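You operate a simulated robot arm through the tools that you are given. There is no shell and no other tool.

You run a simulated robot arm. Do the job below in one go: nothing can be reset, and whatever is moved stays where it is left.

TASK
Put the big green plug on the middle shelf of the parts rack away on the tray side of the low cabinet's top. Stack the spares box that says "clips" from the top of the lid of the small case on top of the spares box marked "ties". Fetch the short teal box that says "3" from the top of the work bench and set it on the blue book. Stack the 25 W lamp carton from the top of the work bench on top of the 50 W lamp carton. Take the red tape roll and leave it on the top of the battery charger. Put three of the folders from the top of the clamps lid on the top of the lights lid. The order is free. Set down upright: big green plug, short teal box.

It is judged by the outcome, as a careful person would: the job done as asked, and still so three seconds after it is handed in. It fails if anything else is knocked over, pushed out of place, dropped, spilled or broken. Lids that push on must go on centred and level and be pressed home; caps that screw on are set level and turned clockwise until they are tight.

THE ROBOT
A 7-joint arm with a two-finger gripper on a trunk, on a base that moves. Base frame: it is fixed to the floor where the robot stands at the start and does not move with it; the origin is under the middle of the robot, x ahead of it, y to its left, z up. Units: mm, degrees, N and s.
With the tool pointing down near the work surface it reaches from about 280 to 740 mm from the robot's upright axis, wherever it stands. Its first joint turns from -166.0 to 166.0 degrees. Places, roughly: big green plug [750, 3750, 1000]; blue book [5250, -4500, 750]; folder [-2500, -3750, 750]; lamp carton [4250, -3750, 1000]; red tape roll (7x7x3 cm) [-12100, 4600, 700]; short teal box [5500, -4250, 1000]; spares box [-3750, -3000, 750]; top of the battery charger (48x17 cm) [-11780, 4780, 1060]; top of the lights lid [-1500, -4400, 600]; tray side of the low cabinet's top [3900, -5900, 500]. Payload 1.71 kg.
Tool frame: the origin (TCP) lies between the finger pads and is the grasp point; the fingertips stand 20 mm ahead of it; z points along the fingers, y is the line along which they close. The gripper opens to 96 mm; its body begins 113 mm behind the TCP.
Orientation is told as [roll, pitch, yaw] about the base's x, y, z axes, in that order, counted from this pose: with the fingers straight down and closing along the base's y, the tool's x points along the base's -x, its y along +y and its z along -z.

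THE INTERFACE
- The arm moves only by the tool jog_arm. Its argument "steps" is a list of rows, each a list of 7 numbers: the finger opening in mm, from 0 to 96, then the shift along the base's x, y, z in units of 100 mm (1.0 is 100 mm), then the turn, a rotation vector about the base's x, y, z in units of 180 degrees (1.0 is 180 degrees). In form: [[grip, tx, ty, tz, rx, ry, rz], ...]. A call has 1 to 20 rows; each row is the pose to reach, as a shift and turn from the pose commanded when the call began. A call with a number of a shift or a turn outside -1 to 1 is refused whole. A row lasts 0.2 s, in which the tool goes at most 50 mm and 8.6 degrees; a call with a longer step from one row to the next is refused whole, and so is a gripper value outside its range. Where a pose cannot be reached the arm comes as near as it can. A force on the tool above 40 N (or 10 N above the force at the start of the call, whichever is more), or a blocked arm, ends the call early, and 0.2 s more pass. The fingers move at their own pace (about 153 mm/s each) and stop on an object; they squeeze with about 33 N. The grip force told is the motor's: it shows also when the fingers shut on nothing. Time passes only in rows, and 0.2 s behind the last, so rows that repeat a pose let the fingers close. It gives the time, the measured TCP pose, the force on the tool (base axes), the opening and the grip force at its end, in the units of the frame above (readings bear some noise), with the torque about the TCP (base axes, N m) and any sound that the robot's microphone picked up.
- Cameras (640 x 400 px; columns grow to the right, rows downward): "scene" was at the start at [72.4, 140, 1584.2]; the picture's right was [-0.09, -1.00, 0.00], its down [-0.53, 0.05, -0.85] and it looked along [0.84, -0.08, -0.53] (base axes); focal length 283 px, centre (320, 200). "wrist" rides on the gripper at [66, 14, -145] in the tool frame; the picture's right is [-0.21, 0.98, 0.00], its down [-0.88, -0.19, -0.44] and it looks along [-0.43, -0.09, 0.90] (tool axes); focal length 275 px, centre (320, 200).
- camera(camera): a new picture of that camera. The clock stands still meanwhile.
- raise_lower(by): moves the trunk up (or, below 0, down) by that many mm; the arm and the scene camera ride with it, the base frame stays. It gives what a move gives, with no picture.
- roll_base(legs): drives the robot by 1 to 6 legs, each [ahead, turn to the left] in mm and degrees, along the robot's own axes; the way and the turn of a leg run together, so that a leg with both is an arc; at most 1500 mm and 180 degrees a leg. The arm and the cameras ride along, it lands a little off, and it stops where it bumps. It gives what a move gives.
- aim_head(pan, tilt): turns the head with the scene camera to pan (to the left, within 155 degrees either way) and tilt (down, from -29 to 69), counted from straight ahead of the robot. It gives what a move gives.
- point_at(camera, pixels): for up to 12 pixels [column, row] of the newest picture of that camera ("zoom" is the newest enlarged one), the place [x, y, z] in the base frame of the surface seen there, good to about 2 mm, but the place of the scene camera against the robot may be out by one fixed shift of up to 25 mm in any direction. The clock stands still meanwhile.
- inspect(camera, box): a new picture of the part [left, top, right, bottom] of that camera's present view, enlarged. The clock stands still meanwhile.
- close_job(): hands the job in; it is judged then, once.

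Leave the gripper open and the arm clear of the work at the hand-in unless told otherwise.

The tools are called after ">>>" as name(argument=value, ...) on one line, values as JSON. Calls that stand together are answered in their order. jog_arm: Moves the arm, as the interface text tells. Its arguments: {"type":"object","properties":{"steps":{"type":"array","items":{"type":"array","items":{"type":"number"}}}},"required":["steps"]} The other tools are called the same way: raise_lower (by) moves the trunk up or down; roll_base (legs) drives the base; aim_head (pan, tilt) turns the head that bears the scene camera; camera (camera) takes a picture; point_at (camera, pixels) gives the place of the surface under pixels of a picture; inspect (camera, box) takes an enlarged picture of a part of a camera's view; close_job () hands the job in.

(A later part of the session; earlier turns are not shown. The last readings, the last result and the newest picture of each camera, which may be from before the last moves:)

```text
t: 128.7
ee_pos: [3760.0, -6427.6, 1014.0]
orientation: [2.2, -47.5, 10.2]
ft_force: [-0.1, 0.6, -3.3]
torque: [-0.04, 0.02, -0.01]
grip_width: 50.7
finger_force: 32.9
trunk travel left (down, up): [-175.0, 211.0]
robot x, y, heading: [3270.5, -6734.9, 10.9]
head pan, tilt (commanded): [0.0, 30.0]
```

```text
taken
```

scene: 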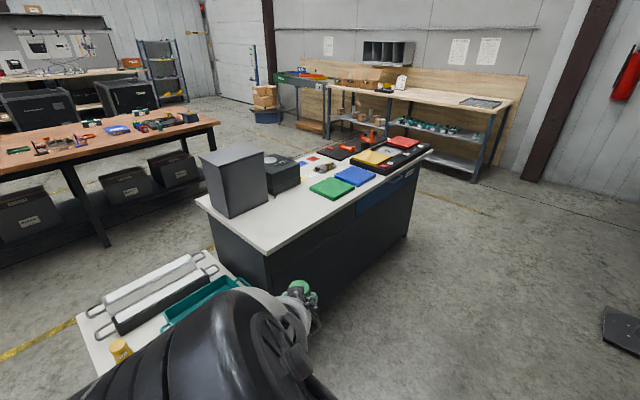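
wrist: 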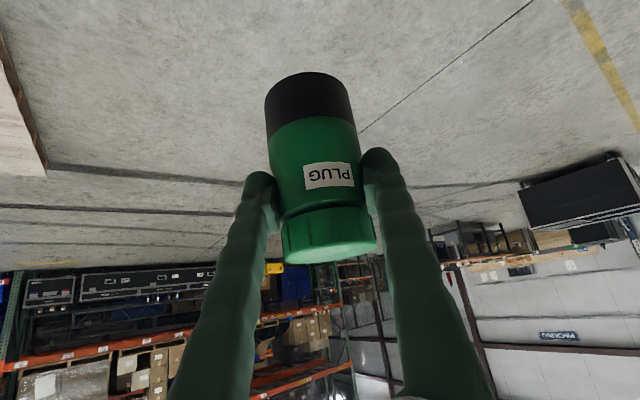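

The turn stopped at heading 11°, most likely because the base's rear right corner met the bench leg behind. I'll drive forward 160 mm away from it, and finish the turn.

>>> roll_base(legs=[[160, 0], [0, 47]])

>>> camera(camera="scene")

>>> camera(camera="wrist")

```text
t: 132.7
ee_pos: [3533.3, -6136.3, 1015.1]
orientation: [2.2, -47.4, 57.4]
ft_force: [-0.5, 0.6, -2.7]
torque: [-0.04, 0.0, 0.03]
grip_width: 50.7
finger_force: 32.9
trunk travel left (down, up): [-175.0, 211.0]
robot x, y, heading: [3431.9, -6707.6, 58.3]
head pan, tilt (commanded): [0.0, 30.0]
```

```text
taken
```

scene: 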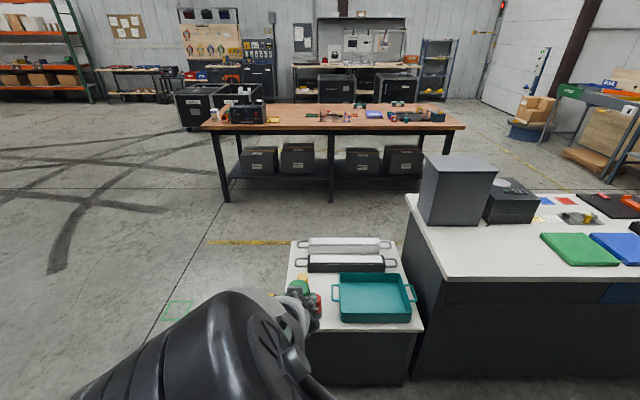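

```text
taken
```

wrist: 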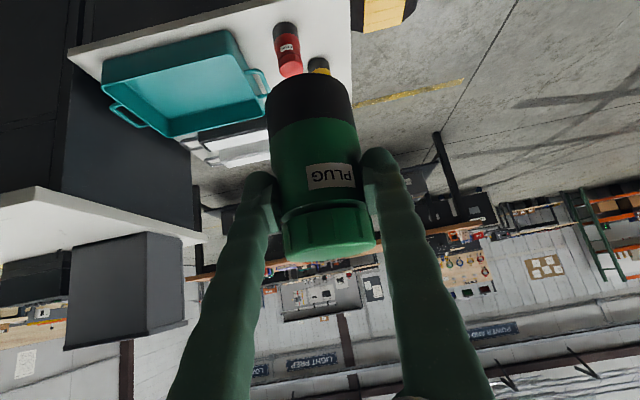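

>>> inspect(camera="scene", box=[270, 225, 430, 335])

>>> point_at(camera="scene", pixels=[[293, 242], [400, 248], [424, 326], [340, 320], [412, 316], [338, 285], [408, 284], [303, 277], [320, 294], [330, 326], [300, 262], [388, 263]])

>>> point_at(camera="wrist", pixels=[[286, 30], [292, 72], [318, 64], [110, 100], [170, 137], [265, 95], [230, 35], [260, 50], [340, 20], [100, 45]])

```text
3.64 times, centred on (350, 280) of scene
```

zoom: 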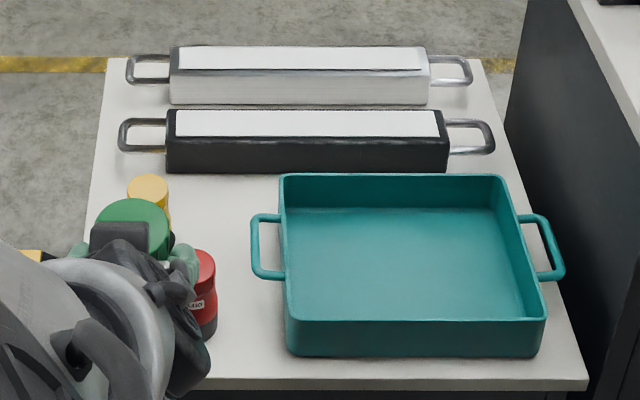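

```text
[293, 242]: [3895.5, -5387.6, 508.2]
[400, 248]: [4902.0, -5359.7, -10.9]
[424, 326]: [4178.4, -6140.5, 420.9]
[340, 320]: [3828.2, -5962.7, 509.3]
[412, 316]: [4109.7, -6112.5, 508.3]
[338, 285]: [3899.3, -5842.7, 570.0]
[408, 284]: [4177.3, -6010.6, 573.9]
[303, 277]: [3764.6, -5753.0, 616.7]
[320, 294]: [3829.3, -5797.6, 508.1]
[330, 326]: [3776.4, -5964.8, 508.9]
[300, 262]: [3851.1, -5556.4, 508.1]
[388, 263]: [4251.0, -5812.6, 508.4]
```

```text
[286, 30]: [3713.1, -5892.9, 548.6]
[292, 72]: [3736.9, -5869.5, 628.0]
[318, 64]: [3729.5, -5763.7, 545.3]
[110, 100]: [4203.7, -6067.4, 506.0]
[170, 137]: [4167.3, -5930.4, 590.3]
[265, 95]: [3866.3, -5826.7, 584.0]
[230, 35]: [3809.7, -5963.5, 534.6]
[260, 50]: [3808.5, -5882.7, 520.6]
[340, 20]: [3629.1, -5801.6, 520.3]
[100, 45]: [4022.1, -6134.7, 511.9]
```

I can now see the layout: strip lights at the back, tray at right, red and yellow plugs at left front. A free spot lies between the yellow plug and the tray. I'll drive 360 mm closer and survey the top with the wrist camera.

>>> roll_base(legs=[[360, 0]])

>>> camera(camera="wrist")

>>> camera(camera="scene")

```text
t: 135.1
ee_pos: [3718.9, -5837.4, 1023.1]
orientation: [2.3, -48.4, 57.3]
ft_force: [0.1, 0.5, -2.6]
torque: [-0.08, 0.03, -0.01]
grip_width: 50.6
finger_force: 33.2
trunk travel left (down, up): [-175.0, 211.0]
robot x, y, heading: [3616.5, -6395.9, 58.2]
head pan, tilt (commanded): [0.0, 30.0]
```

```text
taken
```

wrist: 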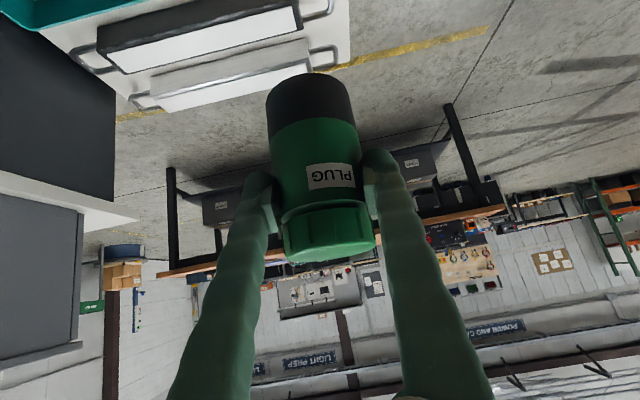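

```text
taken
```

scene: 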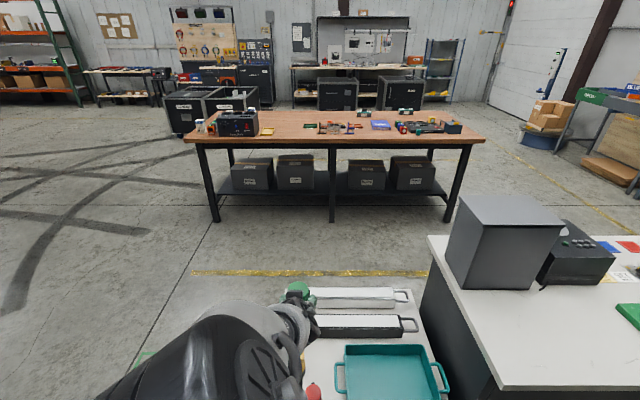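

>>> aim_head(pan=0, tilt=60)

>>> camera(camera="scene")

```text
t: 136.1
ee_pos: [3710.2, -5851.2, 1030.3]
orientation: [2.5, -49.2, 57.1]
ft_force: [-0.1, 0.1, -2.9]
torque: [-0.01, 0.04, 0.0]
grip_width: 50.7
finger_force: 33.4
trunk travel left (down, up): [-175.0, 211.0]
robot x, y, heading: [3614.7, -6396.2, 58.3]
head pan, tilt (commanded): [0.0, 60.0]
```

```text
taken
```

scene: 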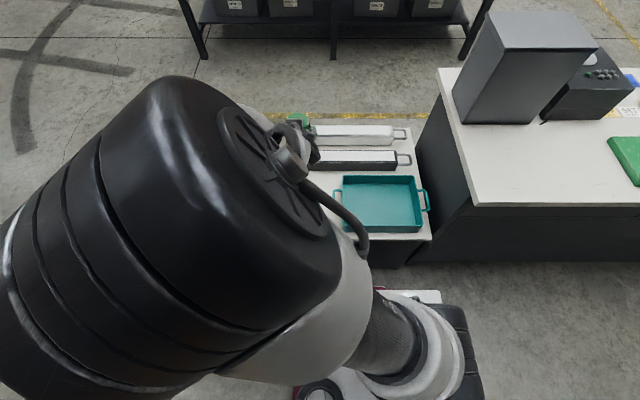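

The drift has tilted the tool to 49°; it was 43.2° when I gripped the upright plug. I'll restore that pitch and lower the arm 100 mm, staying well above the plugs on the cabinet.

>>> jog_arm(steps=[[10, 0, 0, -0.3, -0.0141, 0.0087, 0], [10, 0, 0, -0.6, -0.0283, 0.0175, 0], [10, 0, 0, -0.95, -0.0283, 0.0175, 0], [10, 0, 0, -0.95, -0.0283, 0.0175, 0]])

>>> camera(camera="scene")

>>> camera(camera="wrist")

```text
t: 137.1
ee_pos: [3709.6, -5851.1, 935.3]
orientation: [2.3, -43.2, 57.3]
ft_force: [-0.5, 0.6, -2.9]
torque: [0.0, 0.03, -0.03]
grip_width: 50.5
finger_force: 33.1
trunk travel left (down, up): [-175.0, 211.0]
robot x, y, heading: [3617.7, -6393.1, 58.2]
head pan, tilt (commanded): [0.0, 60.0]
```

```text
taken
```

scene: 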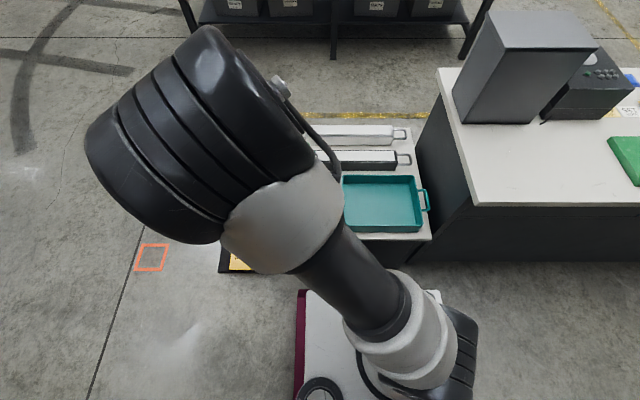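

```text
taken
```

wrist: 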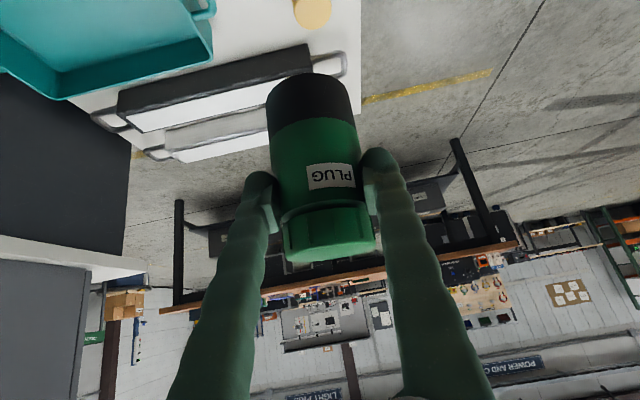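

The wrist picture shows the yellow plug's top at (312, 10), tray handle at (205, 10) and the black strip light. Reading the free area between them.

>>> point_at(camera="wrist", pixels=[[312, 12], [296, 12], [328, 12], [208, 12], [212, 55], [250, 30], [240, 70], [300, 48], [258, 5], [345, 60], [358, 40], [200, 70]])

```text
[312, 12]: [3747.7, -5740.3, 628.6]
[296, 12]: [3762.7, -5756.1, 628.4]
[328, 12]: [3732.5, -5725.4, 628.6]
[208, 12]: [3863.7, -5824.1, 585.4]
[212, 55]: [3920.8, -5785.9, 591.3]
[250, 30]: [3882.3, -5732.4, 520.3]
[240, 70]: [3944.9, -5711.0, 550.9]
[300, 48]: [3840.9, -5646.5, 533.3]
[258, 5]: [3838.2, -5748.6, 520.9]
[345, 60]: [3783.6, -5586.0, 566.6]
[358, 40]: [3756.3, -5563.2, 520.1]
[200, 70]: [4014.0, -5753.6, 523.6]
```

The free spot at about (3853, -5751) has over 40 mm to the yellow plug, tray handle and strip light; the top is at z 520.5. I'll move above it in two moves.

>>> jog_arm(steps=[[10, 0.24, 0.17, -0.3, 0, 0, 0], [10, 0.48, 0.34, -0.6, 0, 0, 0], [10, 0.72, 0.5, -0.88, 0, 0, 0], [10, 0.72, 0.5, -0.88, 0, 0, 0]])

>>> jog_arm(steps=[[10, 0.24, 0.17, -0.3, 0, 0, 0], [10, 0.48, 0.34, -0.6, 0, 0, 0], [10, 0.72, 0.5, -0.85, 0, 0, 0], [10, 0.72, 0.5, -0.85, 0, 0, 0]])

>>> camera(camera="wrist")

>>> camera(camera="scene")

```text
t: 138.1
ee_pos: [3782.2, -5802.1, 848.4]
orientation: [2.3, -43.3, 57.3]
ft_force: [-0.1, -0.9, -2.5]
torque: [-0.08, 0.02, -0.01]
grip_width: 50.3
finger_force: 32.4
trunk travel left (down, up): [-175.0, 211.0]
robot x, y, heading: [3620.7, -6393.8, 58.3]
head pan, tilt (commanded): [0.0, 60.0]
```

```text
t: 139.1
ee_pos: [3855.3, -5751.6, 762.1]
orientation: [2.2, -43.2, 57.4]
ft_force: [0.3, 0.7, -3.0]
torque: [-0.01, -0.02, -0.01]
grip_width: 50.4
finger_force: 33.2
trunk travel left (down, up): [-175.0, 211.0]
robot x, y, heading: [3618.8, -6395.0, 58.1]
head pan, tilt (commanded): [0.0, 60.0]
```

```text
taken
```

wrist: 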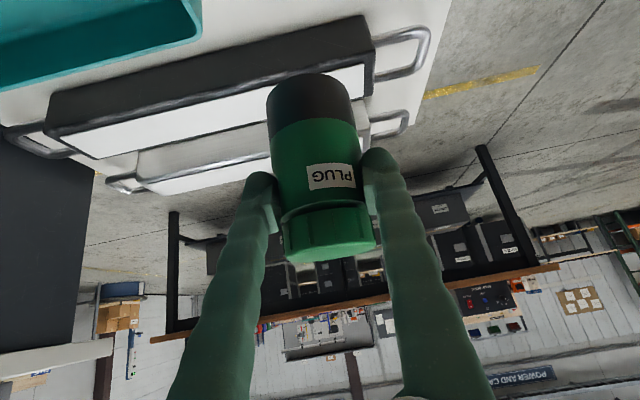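

```text
taken
```

scene: 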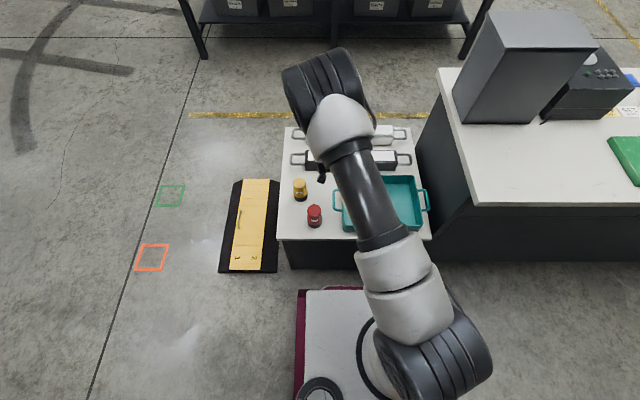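

The plug hangs over the spot and everything is clear. Lowering 100 mm, then the rest gently.

>>> jog_arm(steps=[[10, 0, 0, -0.4, 0, 0, 0], [10, -0.01, 0, -0.75, 0, 0, 0], [10, -0.02, 0, -1.0, 0, 0, 0], [10, -0.02, 0, -1.0, 0, 0, 0]])

>>> camera(camera="wrist")

>>> camera(camera="scene")

```text
t: 140.1
ee_pos: [3853.4, -5751.1, 663.2]
orientation: [2.2, -43.4, 57.4]
ft_force: [-0.3, 0.5, -3.6]
torque: [-0.03, 0.0, 0.01]
grip_width: 50.2
finger_force: 33.1
trunk travel left (down, up): [-175.0, 211.0]
robot x, y, heading: [3618.5, -6398.1, 58.3]
head pan, tilt (commanded): [0.0, 60.0]
```

```text
taken
```

wrist: 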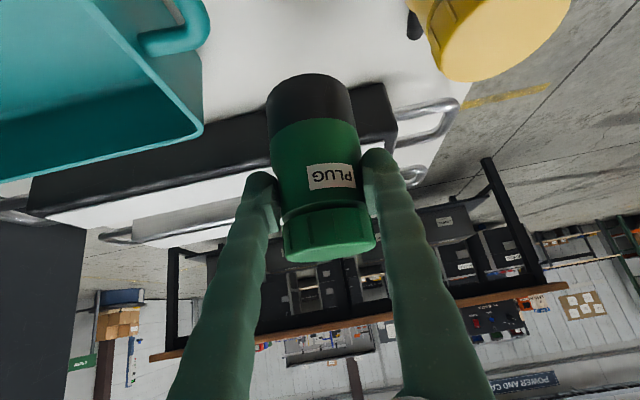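

```text
taken
```

scene: 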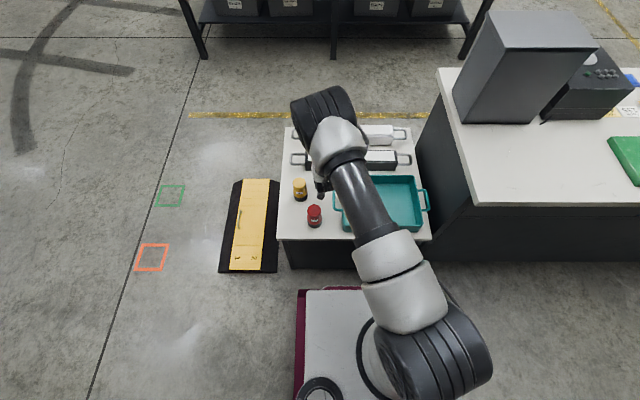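

At the final height the wrist camera would come right above the red plug, so that would be too tight. I'll turn the tool 45° about the vertical so the gripper's body lies over the low tray instead.

>>> jog_arm(steps=[[10, 0, 0, 0.03, 0, 0, 0.042], [10, 0, 0, 0.06, 0, 0, 0.083], [10, 0, 0, 0.08, 0, 0, 0.125], [10, 0, 0, 0.08, 0, 0, 0.167], [10, 0, 0, 0.08, 0, 0, 0.208], [10, 0, 0, 0.08, 0, 0, 0.25], [10, 0, 0, 0.08, 0, 0, 0.25]])

>>> camera(camera="wrist")

>>> camera(camera="scene")

```text
t: 141.7
ee_pos: [3855.3, -5750.4, 670.3]
orientation: [2.1, -43.3, 102.4]
ft_force: [-0.1, 0.3, -3.4]
torque: [-0.01, 0.01, 0.01]
grip_width: 49.9
finger_force: 32.6
trunk travel left (down, up): [-175.0, 211.0]
robot x, y, heading: [3621.5, -6394.9, 58.4]
head pan, tilt (commanded): [0.0, 60.0]
```

```text
taken
```

wrist: 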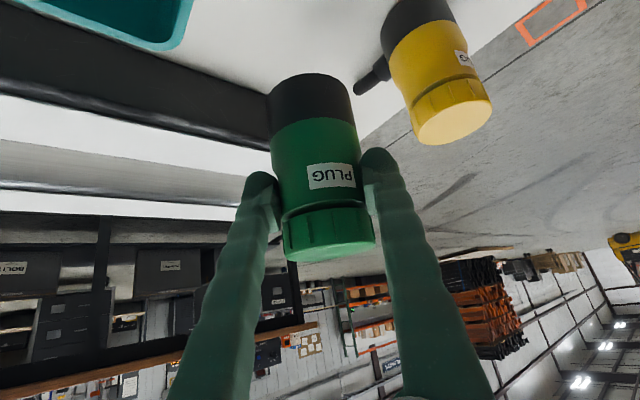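

```text
taken
```

scene: 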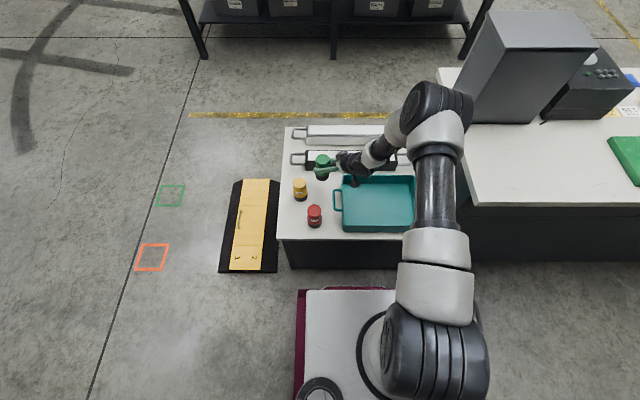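

Now the gripper body is over the tray. I'll check the yellow plug's stub and where the green plug's base will land.

>>> point_at(camera="wrist", pixels=[[362, 84], [372, 78], [398, 20], [384, 45], [450, 120], [300, 85], [240, 60], [180, 40], [335, 90]])

>>> inspect(camera="scene", box=[270, 110, 430, 250])

```text
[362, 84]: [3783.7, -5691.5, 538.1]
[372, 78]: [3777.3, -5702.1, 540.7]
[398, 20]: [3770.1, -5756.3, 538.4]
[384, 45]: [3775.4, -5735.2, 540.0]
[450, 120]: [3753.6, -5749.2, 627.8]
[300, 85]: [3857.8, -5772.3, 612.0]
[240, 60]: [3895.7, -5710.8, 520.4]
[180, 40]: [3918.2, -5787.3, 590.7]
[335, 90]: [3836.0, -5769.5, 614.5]
```

```text
2.86 times, centred on (350, 180) of scene
```

zoom: 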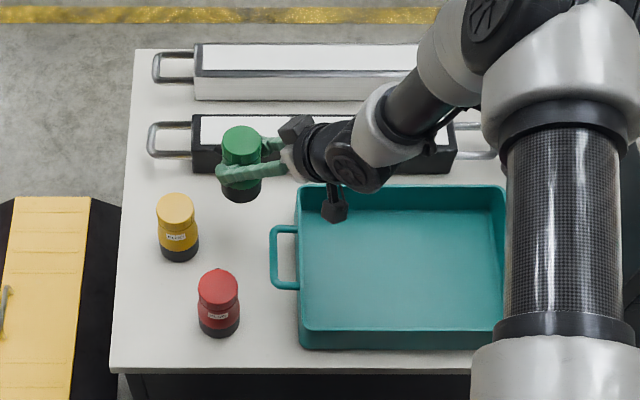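

Lowering the plug to a couple of millimetres above the top.

>>> jog_arm(steps=[[10, 0, 0, -0.3, 0, 0, 0], [10, 0, 0, -0.55, 0, 0, 0], [10, 0, 0, -0.7, 0, 0, 0], [10, 0, 0, -0.755, 0, 0, 0], [10, 0, 0, -0.755, 0, 0, 0]])

>>> camera(camera="wrist")

```text
t: 142.9
ee_pos: [3855.8, -5750.2, 594.9]
orientation: [2.1, -43.3, 102.3]
ft_force: [-0.2, -0.2, 1.2]
torque: [0.18, 0.01, 0.04]
grip_width: 50.2
finger_force: 33.8
trunk travel left (down, up): [-175.0, 211.0]
robot x, y, heading: [3616.6, -6401.0, 58.2]
head pan, tilt (commanded): [0.0, 60.0]
```

```text
taken
```

wrist: 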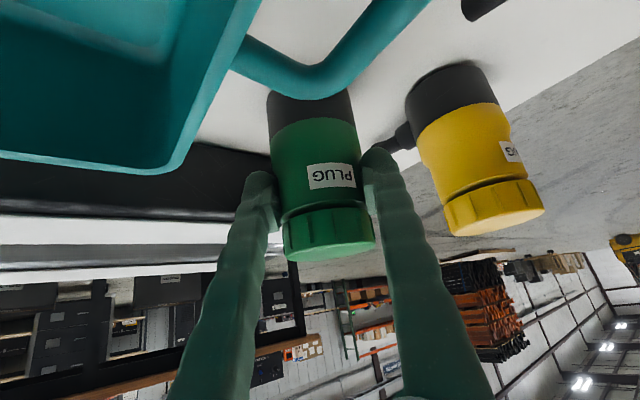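

The force changed from -3.4 to +1.2 N: the plug's base is touching. I'll release by opening to 72 mm.

>>> jog_arm(steps=[[10, 0, 0, -0.01, 0, 0, 0], [56, 0, 0, -0.01, 0, 0, 0], [64, 0, 0, -0.01, 0, 0, 0], [74, 0, 0, -0.01, 0, 0, 0], [74, 0, 0, -0.01, 0, 0, 0]])

>>> camera(camera="wrist")

```text
t: 144.1
ee_pos: [3854.9, -5749.6, 593.7]
orientation: [2.1, -43.2, 102.2]
ft_force: [0.5, 0.7, 0.0]
torque: [-0.01, 0.0, -0.02]
grip_width: 74.0
finger_force: 0.1
trunk travel left (down, up): [-175.0, 211.0]
robot x, y, heading: [3618.5, -6397.7, 58.3]
head pan, tilt (commanded): [0.0, 60.0]
```

```text
taken
```

wrist: 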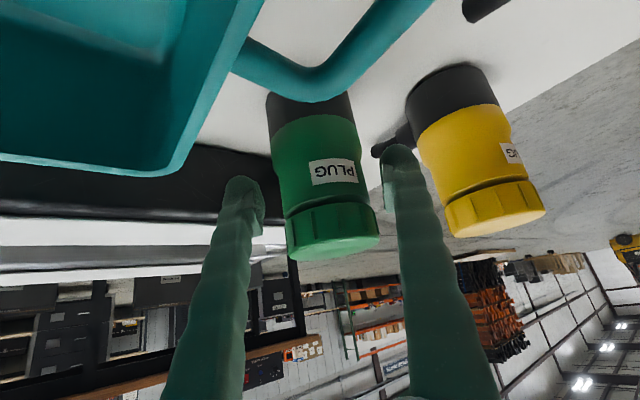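

The plug stands upright and free. Retracting back along the tool axis, then up.

>>> jog_arm(steps=[[74, 0.05, -0.2, 0.22, 0, 0, 0], [74, 0.11, -0.41, 0.45, 0, 0, 0], [74, 0.17, -0.64, 0.7, 0, 0, 0], [74, 0.234, -0.86, 0.946, 0, 0, 0], [74, 0.234, -0.86, 0.946, 0, 0, 0]])

>>> jog_arm(steps=[[74, 0, 0, 0.4, 0, 0, 0], [74, 0, 0, 0.8, 0, 0, 0], [74, 0, 0, 1.0, 0, 0, 0]])

>>> camera(camera="wrist")

>>> camera(camera="scene")

```text
t: 145.3
ee_pos: [3877.8, -5837.6, 689.5]
orientation: [2.2, -43.3, 102.3]
ft_force: [-0.6, 0.5, 0.3]
torque: [0.01, 0.0, 0.0]
grip_width: 74.3
finger_force: 0.1
trunk travel left (down, up): [-175.0, 211.0]
robot x, y, heading: [3621.5, -6394.9, 58.1]
head pan, tilt (commanded): [0.0, 60.0]
```

```text
t: 146.1
ee_pos: [3878.2, -5838.3, 788.7]
orientation: [2.2, -43.2, 102.2]
ft_force: [0.8, 0.1, -0.2]
torque: [-0.01, -0.03, -0.01]
grip_width: 74.3
finger_force: 0.0
trunk travel left (down, up): [-175.0, 211.0]
robot x, y, heading: [3616.9, -6396.8, 58.2]
head pan, tilt (commanded): [0.0, 60.0]
```

```text
taken
```

wrist: 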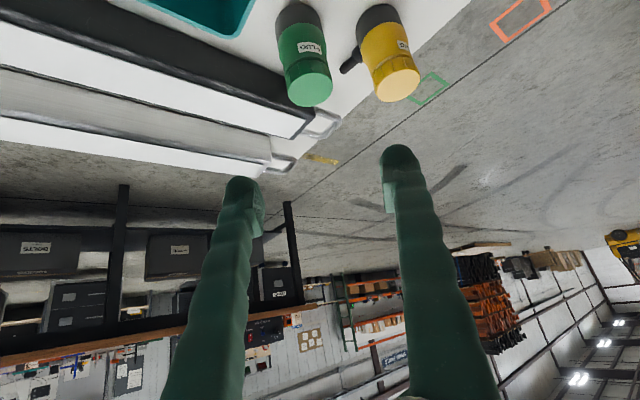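

```text
taken
```

scene: 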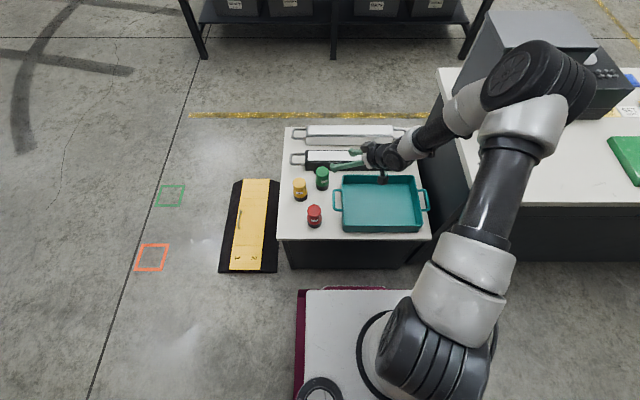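

The green plug stands upright beside the yellow one. Now I'll bring the arm back to a carrying pose: up, yaw straightened and fingers down.

>>> jog_arm(steps=[[80, -0.08, -0.05, 0.16, 0, 0, -0.041], [80, -0.16, -0.1, 0.32, 0, 0, -0.082], [80, -0.24, -0.15, 0.48, 0, 0, -0.122], [80, -0.32, -0.2, 0.64, 0, 0, -0.163], [80, -0.4, -0.25, 0.8, 0, 0, -0.204], [80, -0.5, -0.3, 1.0, 0, 0, -0.245]])

>>> jog_arm(steps=[[80, -0.08, -0.06, 0.16, -0.034, 0.021, 0], [80, -0.16, -0.12, 0.32, -0.068, 0.042, 0], [80, -0.24, -0.18, 0.48, -0.102, 0.063, 0], [80, -0.32, -0.24, 0.64, -0.136, 0.084, 0], [80, -0.4, -0.3, 0.8, -0.17, 0.105, 0], [80, -0.45, -0.36, 1.0, -0.204, 0.1265, 0]])

>>> jog_arm(steps=[[80, -0.1, -0.1, 0.3, 0, 0, 0], [80, -0.2, -0.2, 0.6, 0, 0, 0], [80, -0.4, -0.35, 0.95, 0, 0, 0], [80, -0.4, -0.35, 0.95, 0, 0, 0]])

>>> aim_head(pan=0, tilt=20)

>>> camera(camera="scene")

```text
t: 147.5
ee_pos: [3824.4, -5867.5, 889.4]
orientation: [2.1, -43.2, 58.3]
ft_force: [-0.6, -0.1, 0.2]
torque: [0.0, -0.03, 0.02]
grip_width: 80.1
finger_force: 0.0
trunk travel left (down, up): [-175.0, 211.0]
robot x, y, heading: [3620.2, -6392.9, 58.3]
head pan, tilt (commanded): [0.0, 60.0]
```

```text
t: 148.9
ee_pos: [3779.0, -5903.1, 989.0]
orientation: [2.4, 0.0, 58.2]
ft_force: [-0.1, -0.1, 0.2]
torque: [0.03, 0.0, -0.03]
grip_width: 79.9
finger_force: 0.0
trunk travel left (down, up): [-175.0, 211.0]
robot x, y, heading: [3619.8, -6397.6, 58.6]
head pan, tilt (commanded): [0.0, 60.0]
```

```text
t: 149.9
ee_pos: [3741.2, -5938.5, 1084.0]
orientation: [2.4, 0.0, 58.1]
ft_force: [0.3, -0.6, 0.5]
torque: [0.0, 0.02, 0.06]
grip_width: 80.3
finger_force: 0.2
trunk travel left (down, up): [-175.0, 211.0]
robot x, y, heading: [3622.5, -6393.8, 58.2]
head pan, tilt (commanded): [0.0, 60.0]
```

```text
t: 150.9
ee_pos: [3741.5, -5938.3, 1083.1]
orientation: [2.2, -0.1, 58.4]
ft_force: [-0.3, 0.2, 0.1]
torque: [0.0, 0.03, 0.0]
grip_width: 79.7
finger_force: 0.1
trunk travel left (down, up): [-175.0, 211.0]
robot x, y, heading: [3622.3, -6398.4, 58.2]
head pan, tilt (commanded): [0.0, 20.0]
```

```text
taken
```

scene: 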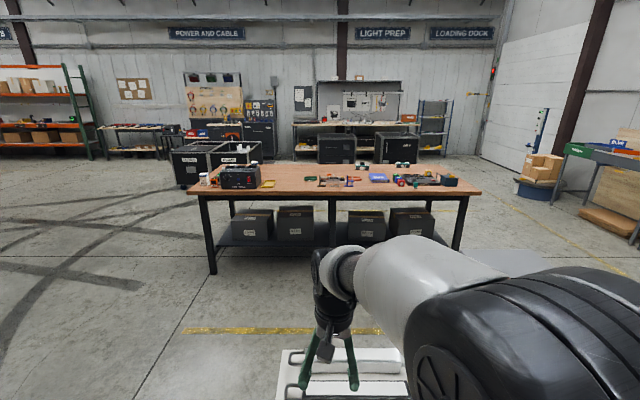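

>>> inspect(camera="scene", box=[185, 140, 485, 210])

>>> point_at(camera="scene", pixels=[[190, 191], [480, 192], [456, 172], [240, 165], [205, 178], [378, 178], [403, 165], [238, 178], [268, 183], [210, 270], [458, 245], [333, 250]])

```text
2.13 times, centred on (335, 175) of scene
```

zoom: 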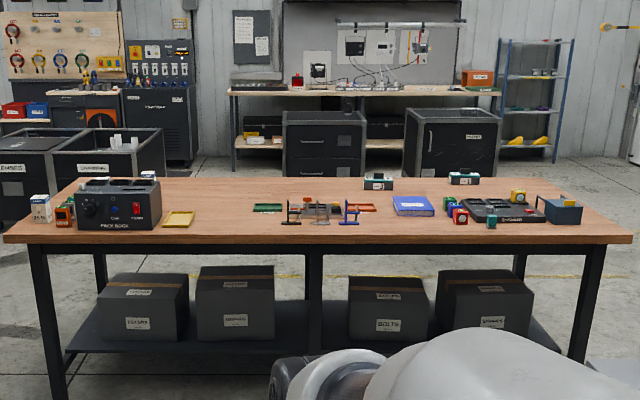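

```text
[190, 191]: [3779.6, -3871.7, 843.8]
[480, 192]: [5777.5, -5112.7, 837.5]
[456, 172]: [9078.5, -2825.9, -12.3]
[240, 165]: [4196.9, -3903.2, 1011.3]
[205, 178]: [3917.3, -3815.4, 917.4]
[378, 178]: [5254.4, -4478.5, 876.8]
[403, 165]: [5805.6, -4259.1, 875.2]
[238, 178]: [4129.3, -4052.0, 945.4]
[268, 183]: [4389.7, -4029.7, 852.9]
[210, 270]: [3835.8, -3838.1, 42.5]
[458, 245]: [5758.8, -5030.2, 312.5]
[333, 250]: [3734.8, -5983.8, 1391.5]
```

The bench's near edge runs from about (3780, -3872) to (5777, -5113). I'll do the lamp cartons first from the bench's left end. Driving around the floor ramp to about (2970, -2900).

>>> roll_base(legs=[[0, 96], [913, 0], [0, -67.3], [1500, 0], [1500, 0], [100, 0]])

>>> roll_base(legs=[[0, -119], [300, 0]])

>>> camera(camera="scene")

```text
t: 180.0
ee_pos: [2956.2, -2507.0, 1093.4]
orientation: [2.4, -1.2, 84.3]
ft_force: [-0.9, -2.0, 2.4]
torque: [0.12, -0.08, 0.0]
grip_width: 79.9
finger_force: 0.2
trunk travel left (down, up): [-175.0, 211.0]
robot x, y, heading: [3047.7, -2947.4, 84.3]
head pan, tilt (commanded): [0.0, 20.0]
```

```text
t: 188.1
ee_pos: [3759.6, -3263.9, 1080.9]
orientation: [2.4, 0.3, -34.3]
ft_force: [0.5, -1.8, -0.5]
torque: [0.08, 0.06, 0.02]
grip_width: 80.0
finger_force: 0.1
trunk travel left (down, up): [-175.0, 211.0]
robot x, y, heading: [3300.7, -3118.3, -33.8]
head pan, tilt (commanded): [0.0, 20.0]
```

```text
taken
```

scene: 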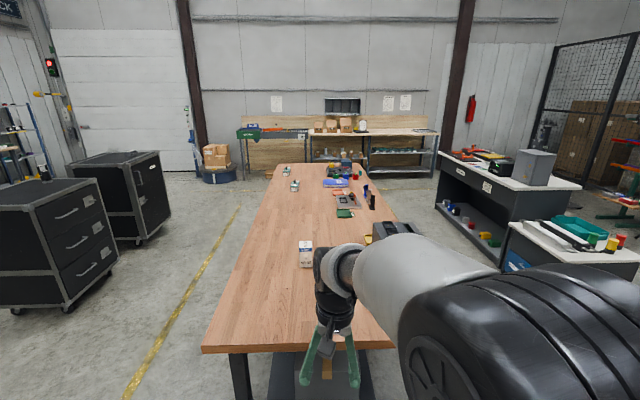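

>>> camera(camera="wrist")

>>> point_at(camera="scene", pixels=[[205, 348], [390, 345], [305, 245], [305, 262], [290, 348], [335, 182], [295, 187], [285, 172], [372, 230], [342, 210]])

>>> inspect(camera="scene", box=[250, 150, 420, 270])

```text
taken
```

wrist: 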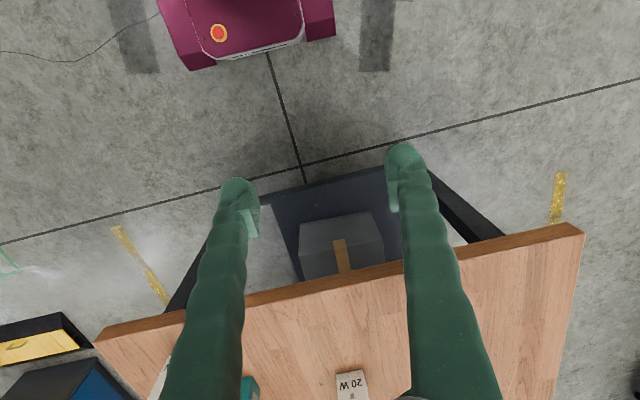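

```text
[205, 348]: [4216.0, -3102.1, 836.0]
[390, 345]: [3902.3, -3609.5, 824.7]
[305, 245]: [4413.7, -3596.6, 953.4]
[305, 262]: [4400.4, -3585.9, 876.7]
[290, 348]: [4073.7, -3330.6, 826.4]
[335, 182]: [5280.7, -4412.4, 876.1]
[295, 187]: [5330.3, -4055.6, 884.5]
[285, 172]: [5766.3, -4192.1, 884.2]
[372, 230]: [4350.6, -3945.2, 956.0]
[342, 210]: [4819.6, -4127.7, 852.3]
```

```text
3.33 times, centred on (335, 210) of scene
```

zoom: 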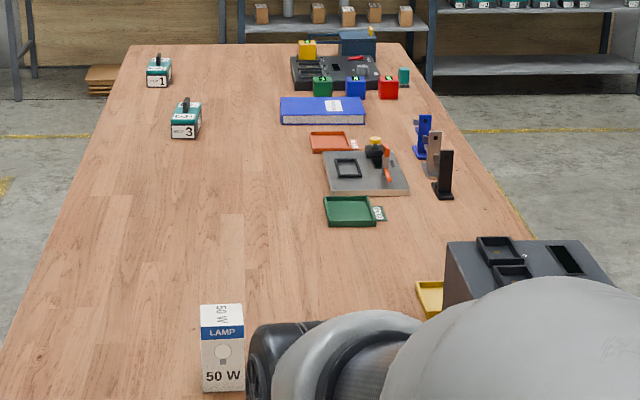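

>>> point_at(camera="wrist", pixels=[[260, 50], [300, 42], [240, 10], [320, 35], [200, 65], [350, 262], [160, 310], [350, 380], [245, 390], [170, 370], [580, 228], [100, 330]])

```text
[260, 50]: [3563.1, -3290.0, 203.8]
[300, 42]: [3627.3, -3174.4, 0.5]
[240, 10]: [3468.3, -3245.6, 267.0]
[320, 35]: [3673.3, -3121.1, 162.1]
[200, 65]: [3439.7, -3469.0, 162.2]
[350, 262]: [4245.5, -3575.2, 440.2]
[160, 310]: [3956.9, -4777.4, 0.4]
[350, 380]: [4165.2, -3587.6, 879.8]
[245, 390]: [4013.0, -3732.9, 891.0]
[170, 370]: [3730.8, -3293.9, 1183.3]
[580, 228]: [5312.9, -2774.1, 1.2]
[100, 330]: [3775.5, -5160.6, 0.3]
```

The base front reaches 312 mm ahead of the axis. The 50 W carton is about 412 mm in from the bench's left end; the 25 W about 104 mm in near the other corner. I'll stand square to the left end, in line with the 50 W carton.

>>> roll_base(legs=[[0, 38.6], [263, 0], [0, -36.3], [190, 0]])

>>> camera(camera="wrist")

>>> aim_head(pan=-10, tilt=45)

>>> camera(camera="scene")

```text
t: 195.5
ee_pos: [4177.2, -3313.5, 1089.2]
orientation: [2.4, -0.9, -32.1]
ft_force: [-0.5, 0.4, -0.5]
torque: [-0.04, -0.03, -0.03]
grip_width: 79.9
finger_force: 0.1
trunk travel left (down, up): [-175.0, 211.0]
robot x, y, heading: [3730.8, -3200.9, -30.9]
head pan, tilt (commanded): [0.0, 20.0]
```

```text
taken
```

wrist: 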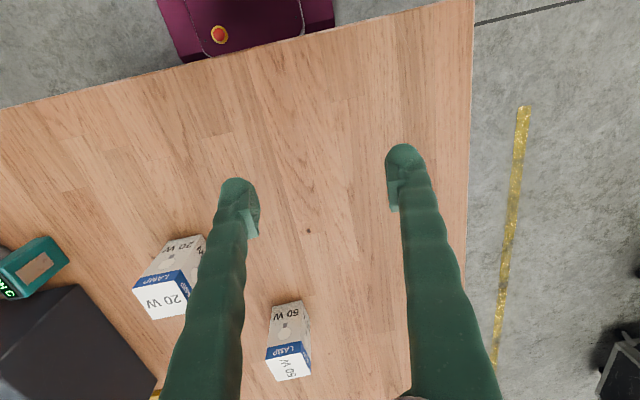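

```text
t: 196.4
ee_pos: [4164.8, -3307.3, 1095.3]
orientation: [2.4, -1.6, -32.0]
ft_force: [0.2, 0.0, 0.1]
torque: [0.0, -0.01, 0.0]
grip_width: 80.0
finger_force: 0.0
trunk travel left (down, up): [-175.0, 211.0]
robot x, y, heading: [3728.3, -3199.8, -31.1]
head pan, tilt (commanded): [-10.0, 45.0]
```

```text
taken
```

scene: 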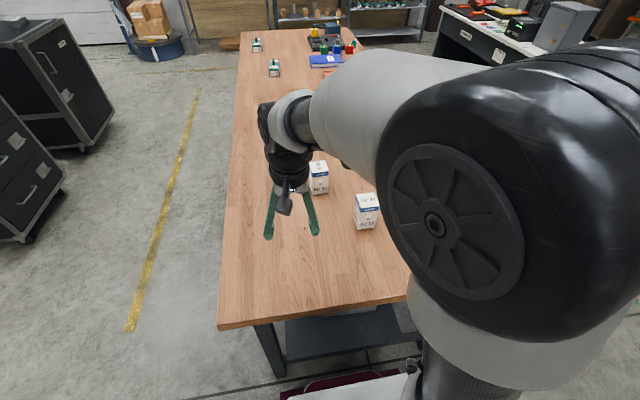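

>>> inspect(camera="wrist", box=[240, 280, 340, 400])

>>> point_at(camera="wrist", pixels=[[291, 363], [268, 360], [303, 345], [311, 370], [284, 378], [274, 312], [300, 304], [288, 320], [308, 232], [330, 300]])

```text
3.33 times, centred on (290, 340) of wrist
```

zoom: 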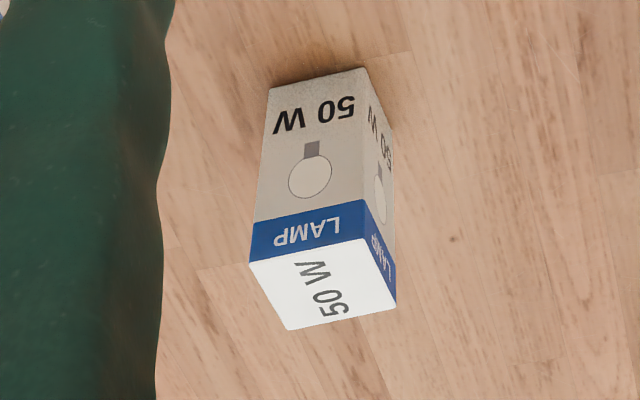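

```text
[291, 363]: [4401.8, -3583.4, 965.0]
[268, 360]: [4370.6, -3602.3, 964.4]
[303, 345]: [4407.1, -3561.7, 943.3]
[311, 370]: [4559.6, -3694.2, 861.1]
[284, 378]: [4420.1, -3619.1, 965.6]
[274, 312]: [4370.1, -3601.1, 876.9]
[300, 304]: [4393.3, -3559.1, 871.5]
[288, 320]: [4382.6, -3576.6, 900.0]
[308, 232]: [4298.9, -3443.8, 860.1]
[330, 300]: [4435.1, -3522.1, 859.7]
```

>>> point_at(camera="zoom", pixels=[[255, 266], [360, 242], [390, 302], [292, 326], [323, 285], [272, 90], [365, 72], [320, 270], [340, 320], [300, 250]])

```text
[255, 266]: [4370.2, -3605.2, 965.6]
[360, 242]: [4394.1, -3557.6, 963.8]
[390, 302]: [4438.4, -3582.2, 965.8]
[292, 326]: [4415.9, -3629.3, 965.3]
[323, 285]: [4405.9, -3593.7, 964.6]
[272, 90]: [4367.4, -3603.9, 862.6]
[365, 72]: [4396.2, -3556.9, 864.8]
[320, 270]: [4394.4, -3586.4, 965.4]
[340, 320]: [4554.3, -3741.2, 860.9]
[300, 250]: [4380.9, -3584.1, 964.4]
```

The 50 W carton's top centre is at (4404.7, -3593.6, 965), about 53 mm square, aligned near -28°; the bench top is at z 860. Now I'll swing the arm to the right to see the 25 W carton.

>>> jog_arm(steps=[[80, -0.17, -0.29, 0.05, 0, 0, 0], [80, -0.34, -0.58, 0.1, 0, 0, 0], [80, -0.52, -0.86, 0.1, 0, 0, 0]])

>>> jog_arm(steps=[[80, -0.17, -0.29, 0, 0, 0, 0], [80, -0.34, -0.58, 0, 0, 0, 0], [80, -0.52, -0.86, 0, 0, 0, 0]])

>>> jog_arm(steps=[[80, -0.17, -0.29, 0, 0, 0, 0], [80, -0.34, -0.58, 0, 0, 0, 0], [80, -0.52, -0.86, 0, 0, 0, 0], [80, -0.52, -0.86, 0, 0, 0, 0]])

>>> camera(camera="wrist")

```text
t: 197.2
ee_pos: [4112.0, -3392.8, 1104.5]
orientation: [2.4, -1.7, -31.9]
ft_force: [-0.1, 1.2, -0.9]
torque: [0.0, -0.01, 0.02]
grip_width: 79.9
finger_force: 0.1
trunk travel left (down, up): [-175.0, 211.0]
robot x, y, heading: [3730.2, -3200.7, -31.2]
head pan, tilt (commanded): [-10.0, 45.0]
```

```text
t: 198.0
ee_pos: [4059.1, -3479.5, 1105.8]
orientation: [2.5, -1.6, -32.1]
ft_force: [0.6, 0.0, -0.3]
torque: [0.01, 0.01, 0.0]
grip_width: 80.1
finger_force: 0.1
trunk travel left (down, up): [-175.0, 211.0]
robot x, y, heading: [3729.5, -3201.5, -31.5]
head pan, tilt (commanded): [-10.0, 45.0]
```

```text
t: 199.0
ee_pos: [4007.3, -3564.6, 1106.2]
orientation: [2.5, -1.6, -32.0]
ft_force: [0.0, -0.8, -0.4]
torque: [0.02, -0.03, 0.01]
grip_width: 79.8
finger_force: 0.1
trunk travel left (down, up): [-175.0, 211.0]
robot x, y, heading: [3730.7, -3199.2, -31.3]
head pan, tilt (commanded): [-10.0, 45.0]
```

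```text
taken
```

wrist: 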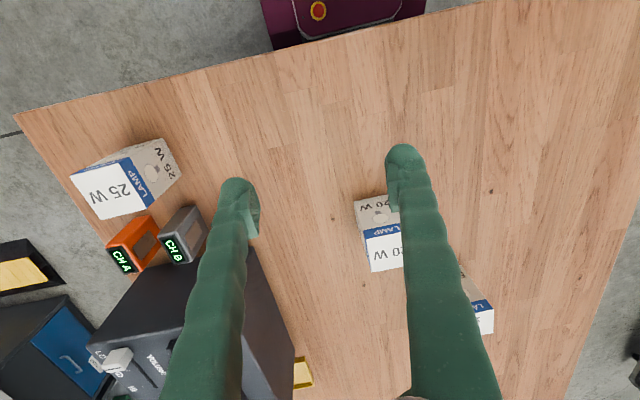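

The 25 W carton is at (120, 185) near the corner, with CH A/CH B boxes beside it. Enlarging for its outline.

>>> inspect(camera="wrist", box=[50, 120, 220, 280])

```text
2.50 times, centred on (135, 200) of wrist
```

zoom: 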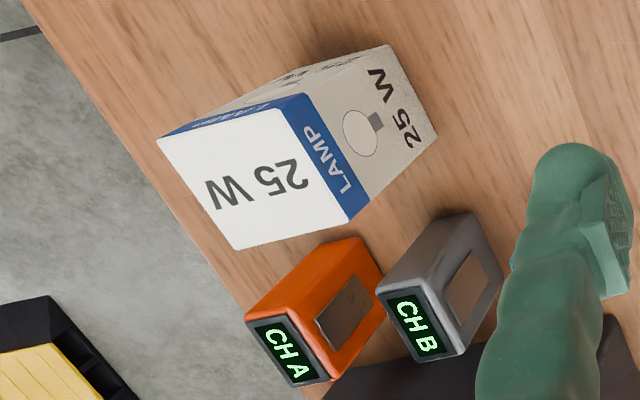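

>>> point_at(camera="zoom", pixels=[[165, 142], [282, 114], [340, 215], [240, 242], [255, 180], [388, 52], [432, 135], [350, 240], [370, 250], [290, 280], [425, 240], [250, 320]])

```text
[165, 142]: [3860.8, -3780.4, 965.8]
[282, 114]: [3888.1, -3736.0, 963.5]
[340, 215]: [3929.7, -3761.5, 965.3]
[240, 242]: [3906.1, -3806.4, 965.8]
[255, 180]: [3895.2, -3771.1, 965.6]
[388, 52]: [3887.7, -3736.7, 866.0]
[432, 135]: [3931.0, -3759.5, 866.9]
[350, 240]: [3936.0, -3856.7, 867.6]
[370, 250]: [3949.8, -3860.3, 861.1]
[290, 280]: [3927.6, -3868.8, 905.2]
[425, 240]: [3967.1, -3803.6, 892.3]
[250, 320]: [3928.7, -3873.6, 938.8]
```

The 25 W carton's centre is (3896, -3771), top z 965, aligned about -30°; its neighbours are 50 mm away on the far side only. Because the 50 W carton is 780 mm out, I'll use a 40° forward tilt for both pick and place. First I tilt and level the tool while moving right.

>>> jog_arm(steps=[[84, -0.1, -0.1, 0, -0.0203, -0.0293, 0.001], [84, -0.2, -0.2, 0, -0.0407, -0.0585, 0.003], [84, -0.3, -0.3, 0, -0.061, -0.0878, 0.004], [84, -0.4, -0.4, 0, -0.0813, -0.117, 0.005], [84, -0.5, -0.5, 0, -0.1017, -0.1463, 0.007], [84, -0.6, -0.6, 0, -0.122, -0.1755, 0.008], [84, -0.6, -0.6, 0, -0.122, -0.1755, 0.008]])

>>> camera(camera="wrist")

```text
t: 200.6
ee_pos: [3948.9, -3624.2, 1105.4]
orientation: [-0.4, -40.0, -29.4]
ft_force: [-0.4, 0.3, 0.0]
torque: [0.0, -0.01, 0.01]
grip_width: 84.1
finger_force: 0.0
trunk travel left (down, up): [-175.0, 211.0]
robot x, y, heading: [3732.1, -3200.4, -31.8]
head pan, tilt (commanded): [-10.0, 45.0]
```

```text
taken
```

wrist: 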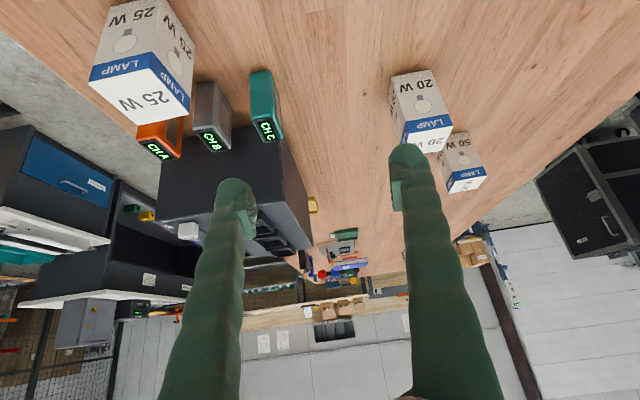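

Orientation is right (pitch -40°). Moving to 120 mm short of the carton along the tool axis.

>>> jog_arm(steps=[[84, -0.3, -0.27, -0.1, 0, 0, 0], [84, -0.6, -0.55, -0.2, 0, 0, 0], [84, -0.6, -0.55, -0.2, 0, 0, 0]])

>>> jog_arm(steps=[[84, -0.3, -0.27, -0.3, 0, 0, 0], [84, -0.6, -0.545, -0.68, 0, 0, 0], [84, -0.6, -0.545, -0.68, 0, 0, 0]])

>>> camera(camera="wrist")

```text
t: 201.4
ee_pos: [3890.1, -3679.0, 1085.5]
orientation: [-0.4, -40.0, -29.4]
ft_force: [0.2, 0.3, 0.1]
torque: [0.0, 0.0, -0.05]
grip_width: 84.0
finger_force: 0.1
trunk travel left (down, up): [-175.0, 211.0]
robot x, y, heading: [3726.8, -3196.0, -31.4]
head pan, tilt (commanded): [-10.0, 45.0]
```

```text
refused: row 1 steps farther than a row can; nothing moved
```

```text
taken
```

wrist: 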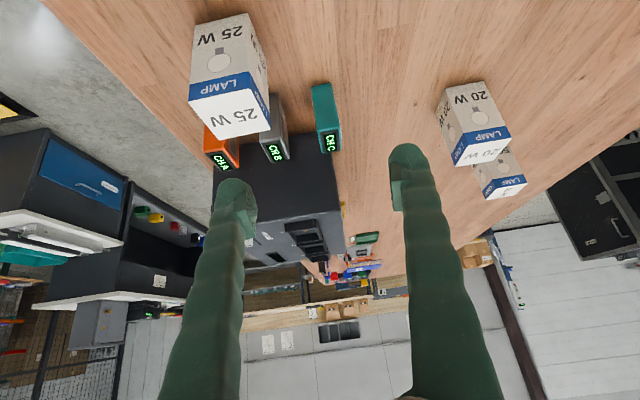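

>>> jog_arm(steps=[[84, -0.2, -0.18, -0.22, 0, 0, 0], [84, -0.41, -0.36, -0.45, 0, 0, 0], [84, -0.61, -0.54, -0.68, 0, 0, 0], [84, -0.61, -0.54, -0.68, 0, 0, 0]])

>>> camera(camera="wrist")

>>> camera(camera="scene")

```text
t: 202.4
ee_pos: [3826.4, -3732.3, 1016.3]
orientation: [-0.5, -39.9, -29.4]
ft_force: [0.2, 0.8, 0.4]
torque: [0.02, -0.05, 0.04]
grip_width: 84.2
finger_force: 0.1
trunk travel left (down, up): [-175.0, 211.0]
robot x, y, heading: [3730.2, -3200.7, -31.3]
head pan, tilt (commanded): [-10.0, 45.0]
```

```text
taken
```

wrist: 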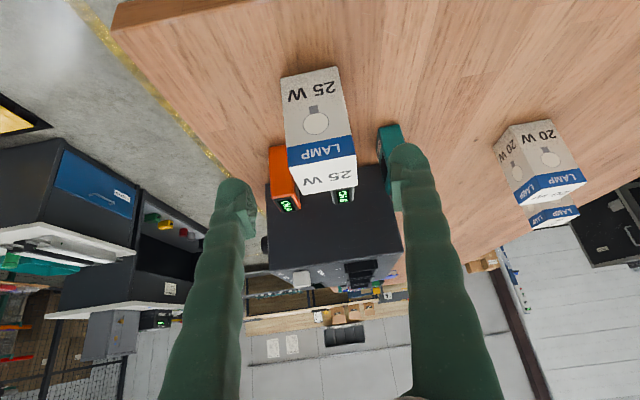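

```text
taken
```

scene: 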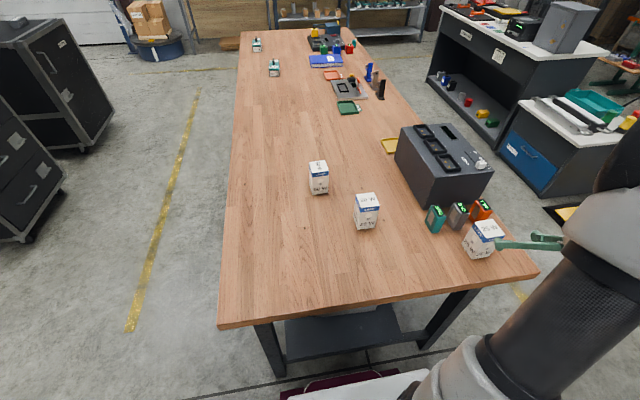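

>>> inspect(camera="wrist", box=[240, 50, 400, 210])

>>> point_at(camera="wrist", pixels=[[290, 168], [353, 160], [355, 182], [303, 190], [325, 175], [283, 80], [338, 70], [388, 150], [280, 175]])

```text
2.50 times, centred on (320, 130) of wrist
```

zoom: 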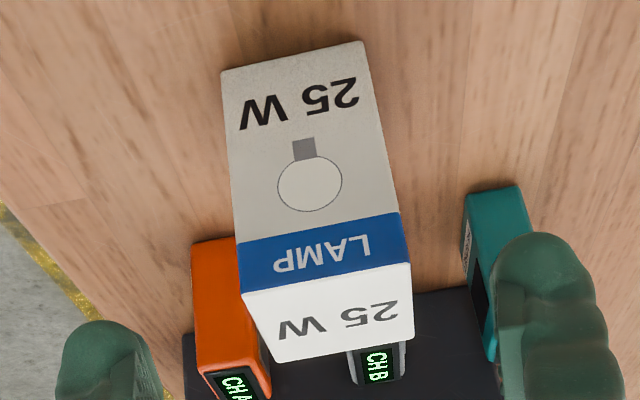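

```text
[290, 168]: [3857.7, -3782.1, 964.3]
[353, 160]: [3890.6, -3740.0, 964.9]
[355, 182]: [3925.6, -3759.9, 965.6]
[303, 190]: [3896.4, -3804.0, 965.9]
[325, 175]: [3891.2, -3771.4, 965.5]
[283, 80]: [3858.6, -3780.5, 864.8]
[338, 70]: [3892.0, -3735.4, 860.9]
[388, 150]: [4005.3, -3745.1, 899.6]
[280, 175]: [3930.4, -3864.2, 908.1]
```

Aligned well. Advancing to the carton and then closing.

>>> jog_arm(steps=[[84, 0.23, -0.13, -0.3, 0, 0, 0], [84, 0.46, -0.26, -0.6, 0, 0, 0], [84, 0.696, -0.387, -0.913, 0, 0, 0], [84, 0.696, -0.387, -0.913, 0, 0, 0]])

>>> camera(camera="wrist")

```text
t: 203.4
ee_pos: [3897.2, -3772.2, 926.4]
orientation: [-0.5, -40.1, -29.5]
ft_force: [0.9, -0.3, -0.4]
torque: [-0.02, -0.02, -0.01]
grip_width: 83.9
finger_force: 0.0
trunk travel left (down, up): [-175.0, 211.0]
robot x, y, heading: [3729.6, -3197.1, -31.3]
head pan, tilt (commanded): [-10.0, 45.0]
```

```text
taken
```

wrist: 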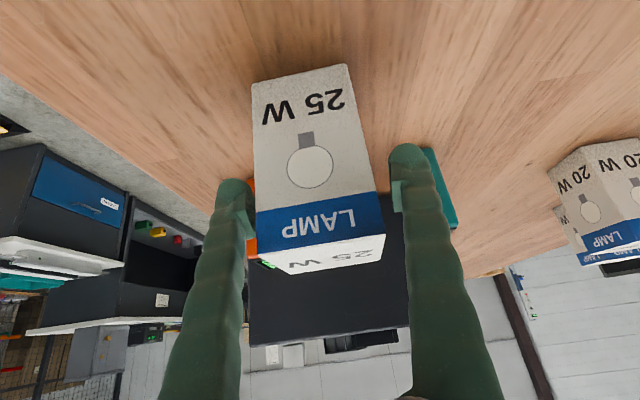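

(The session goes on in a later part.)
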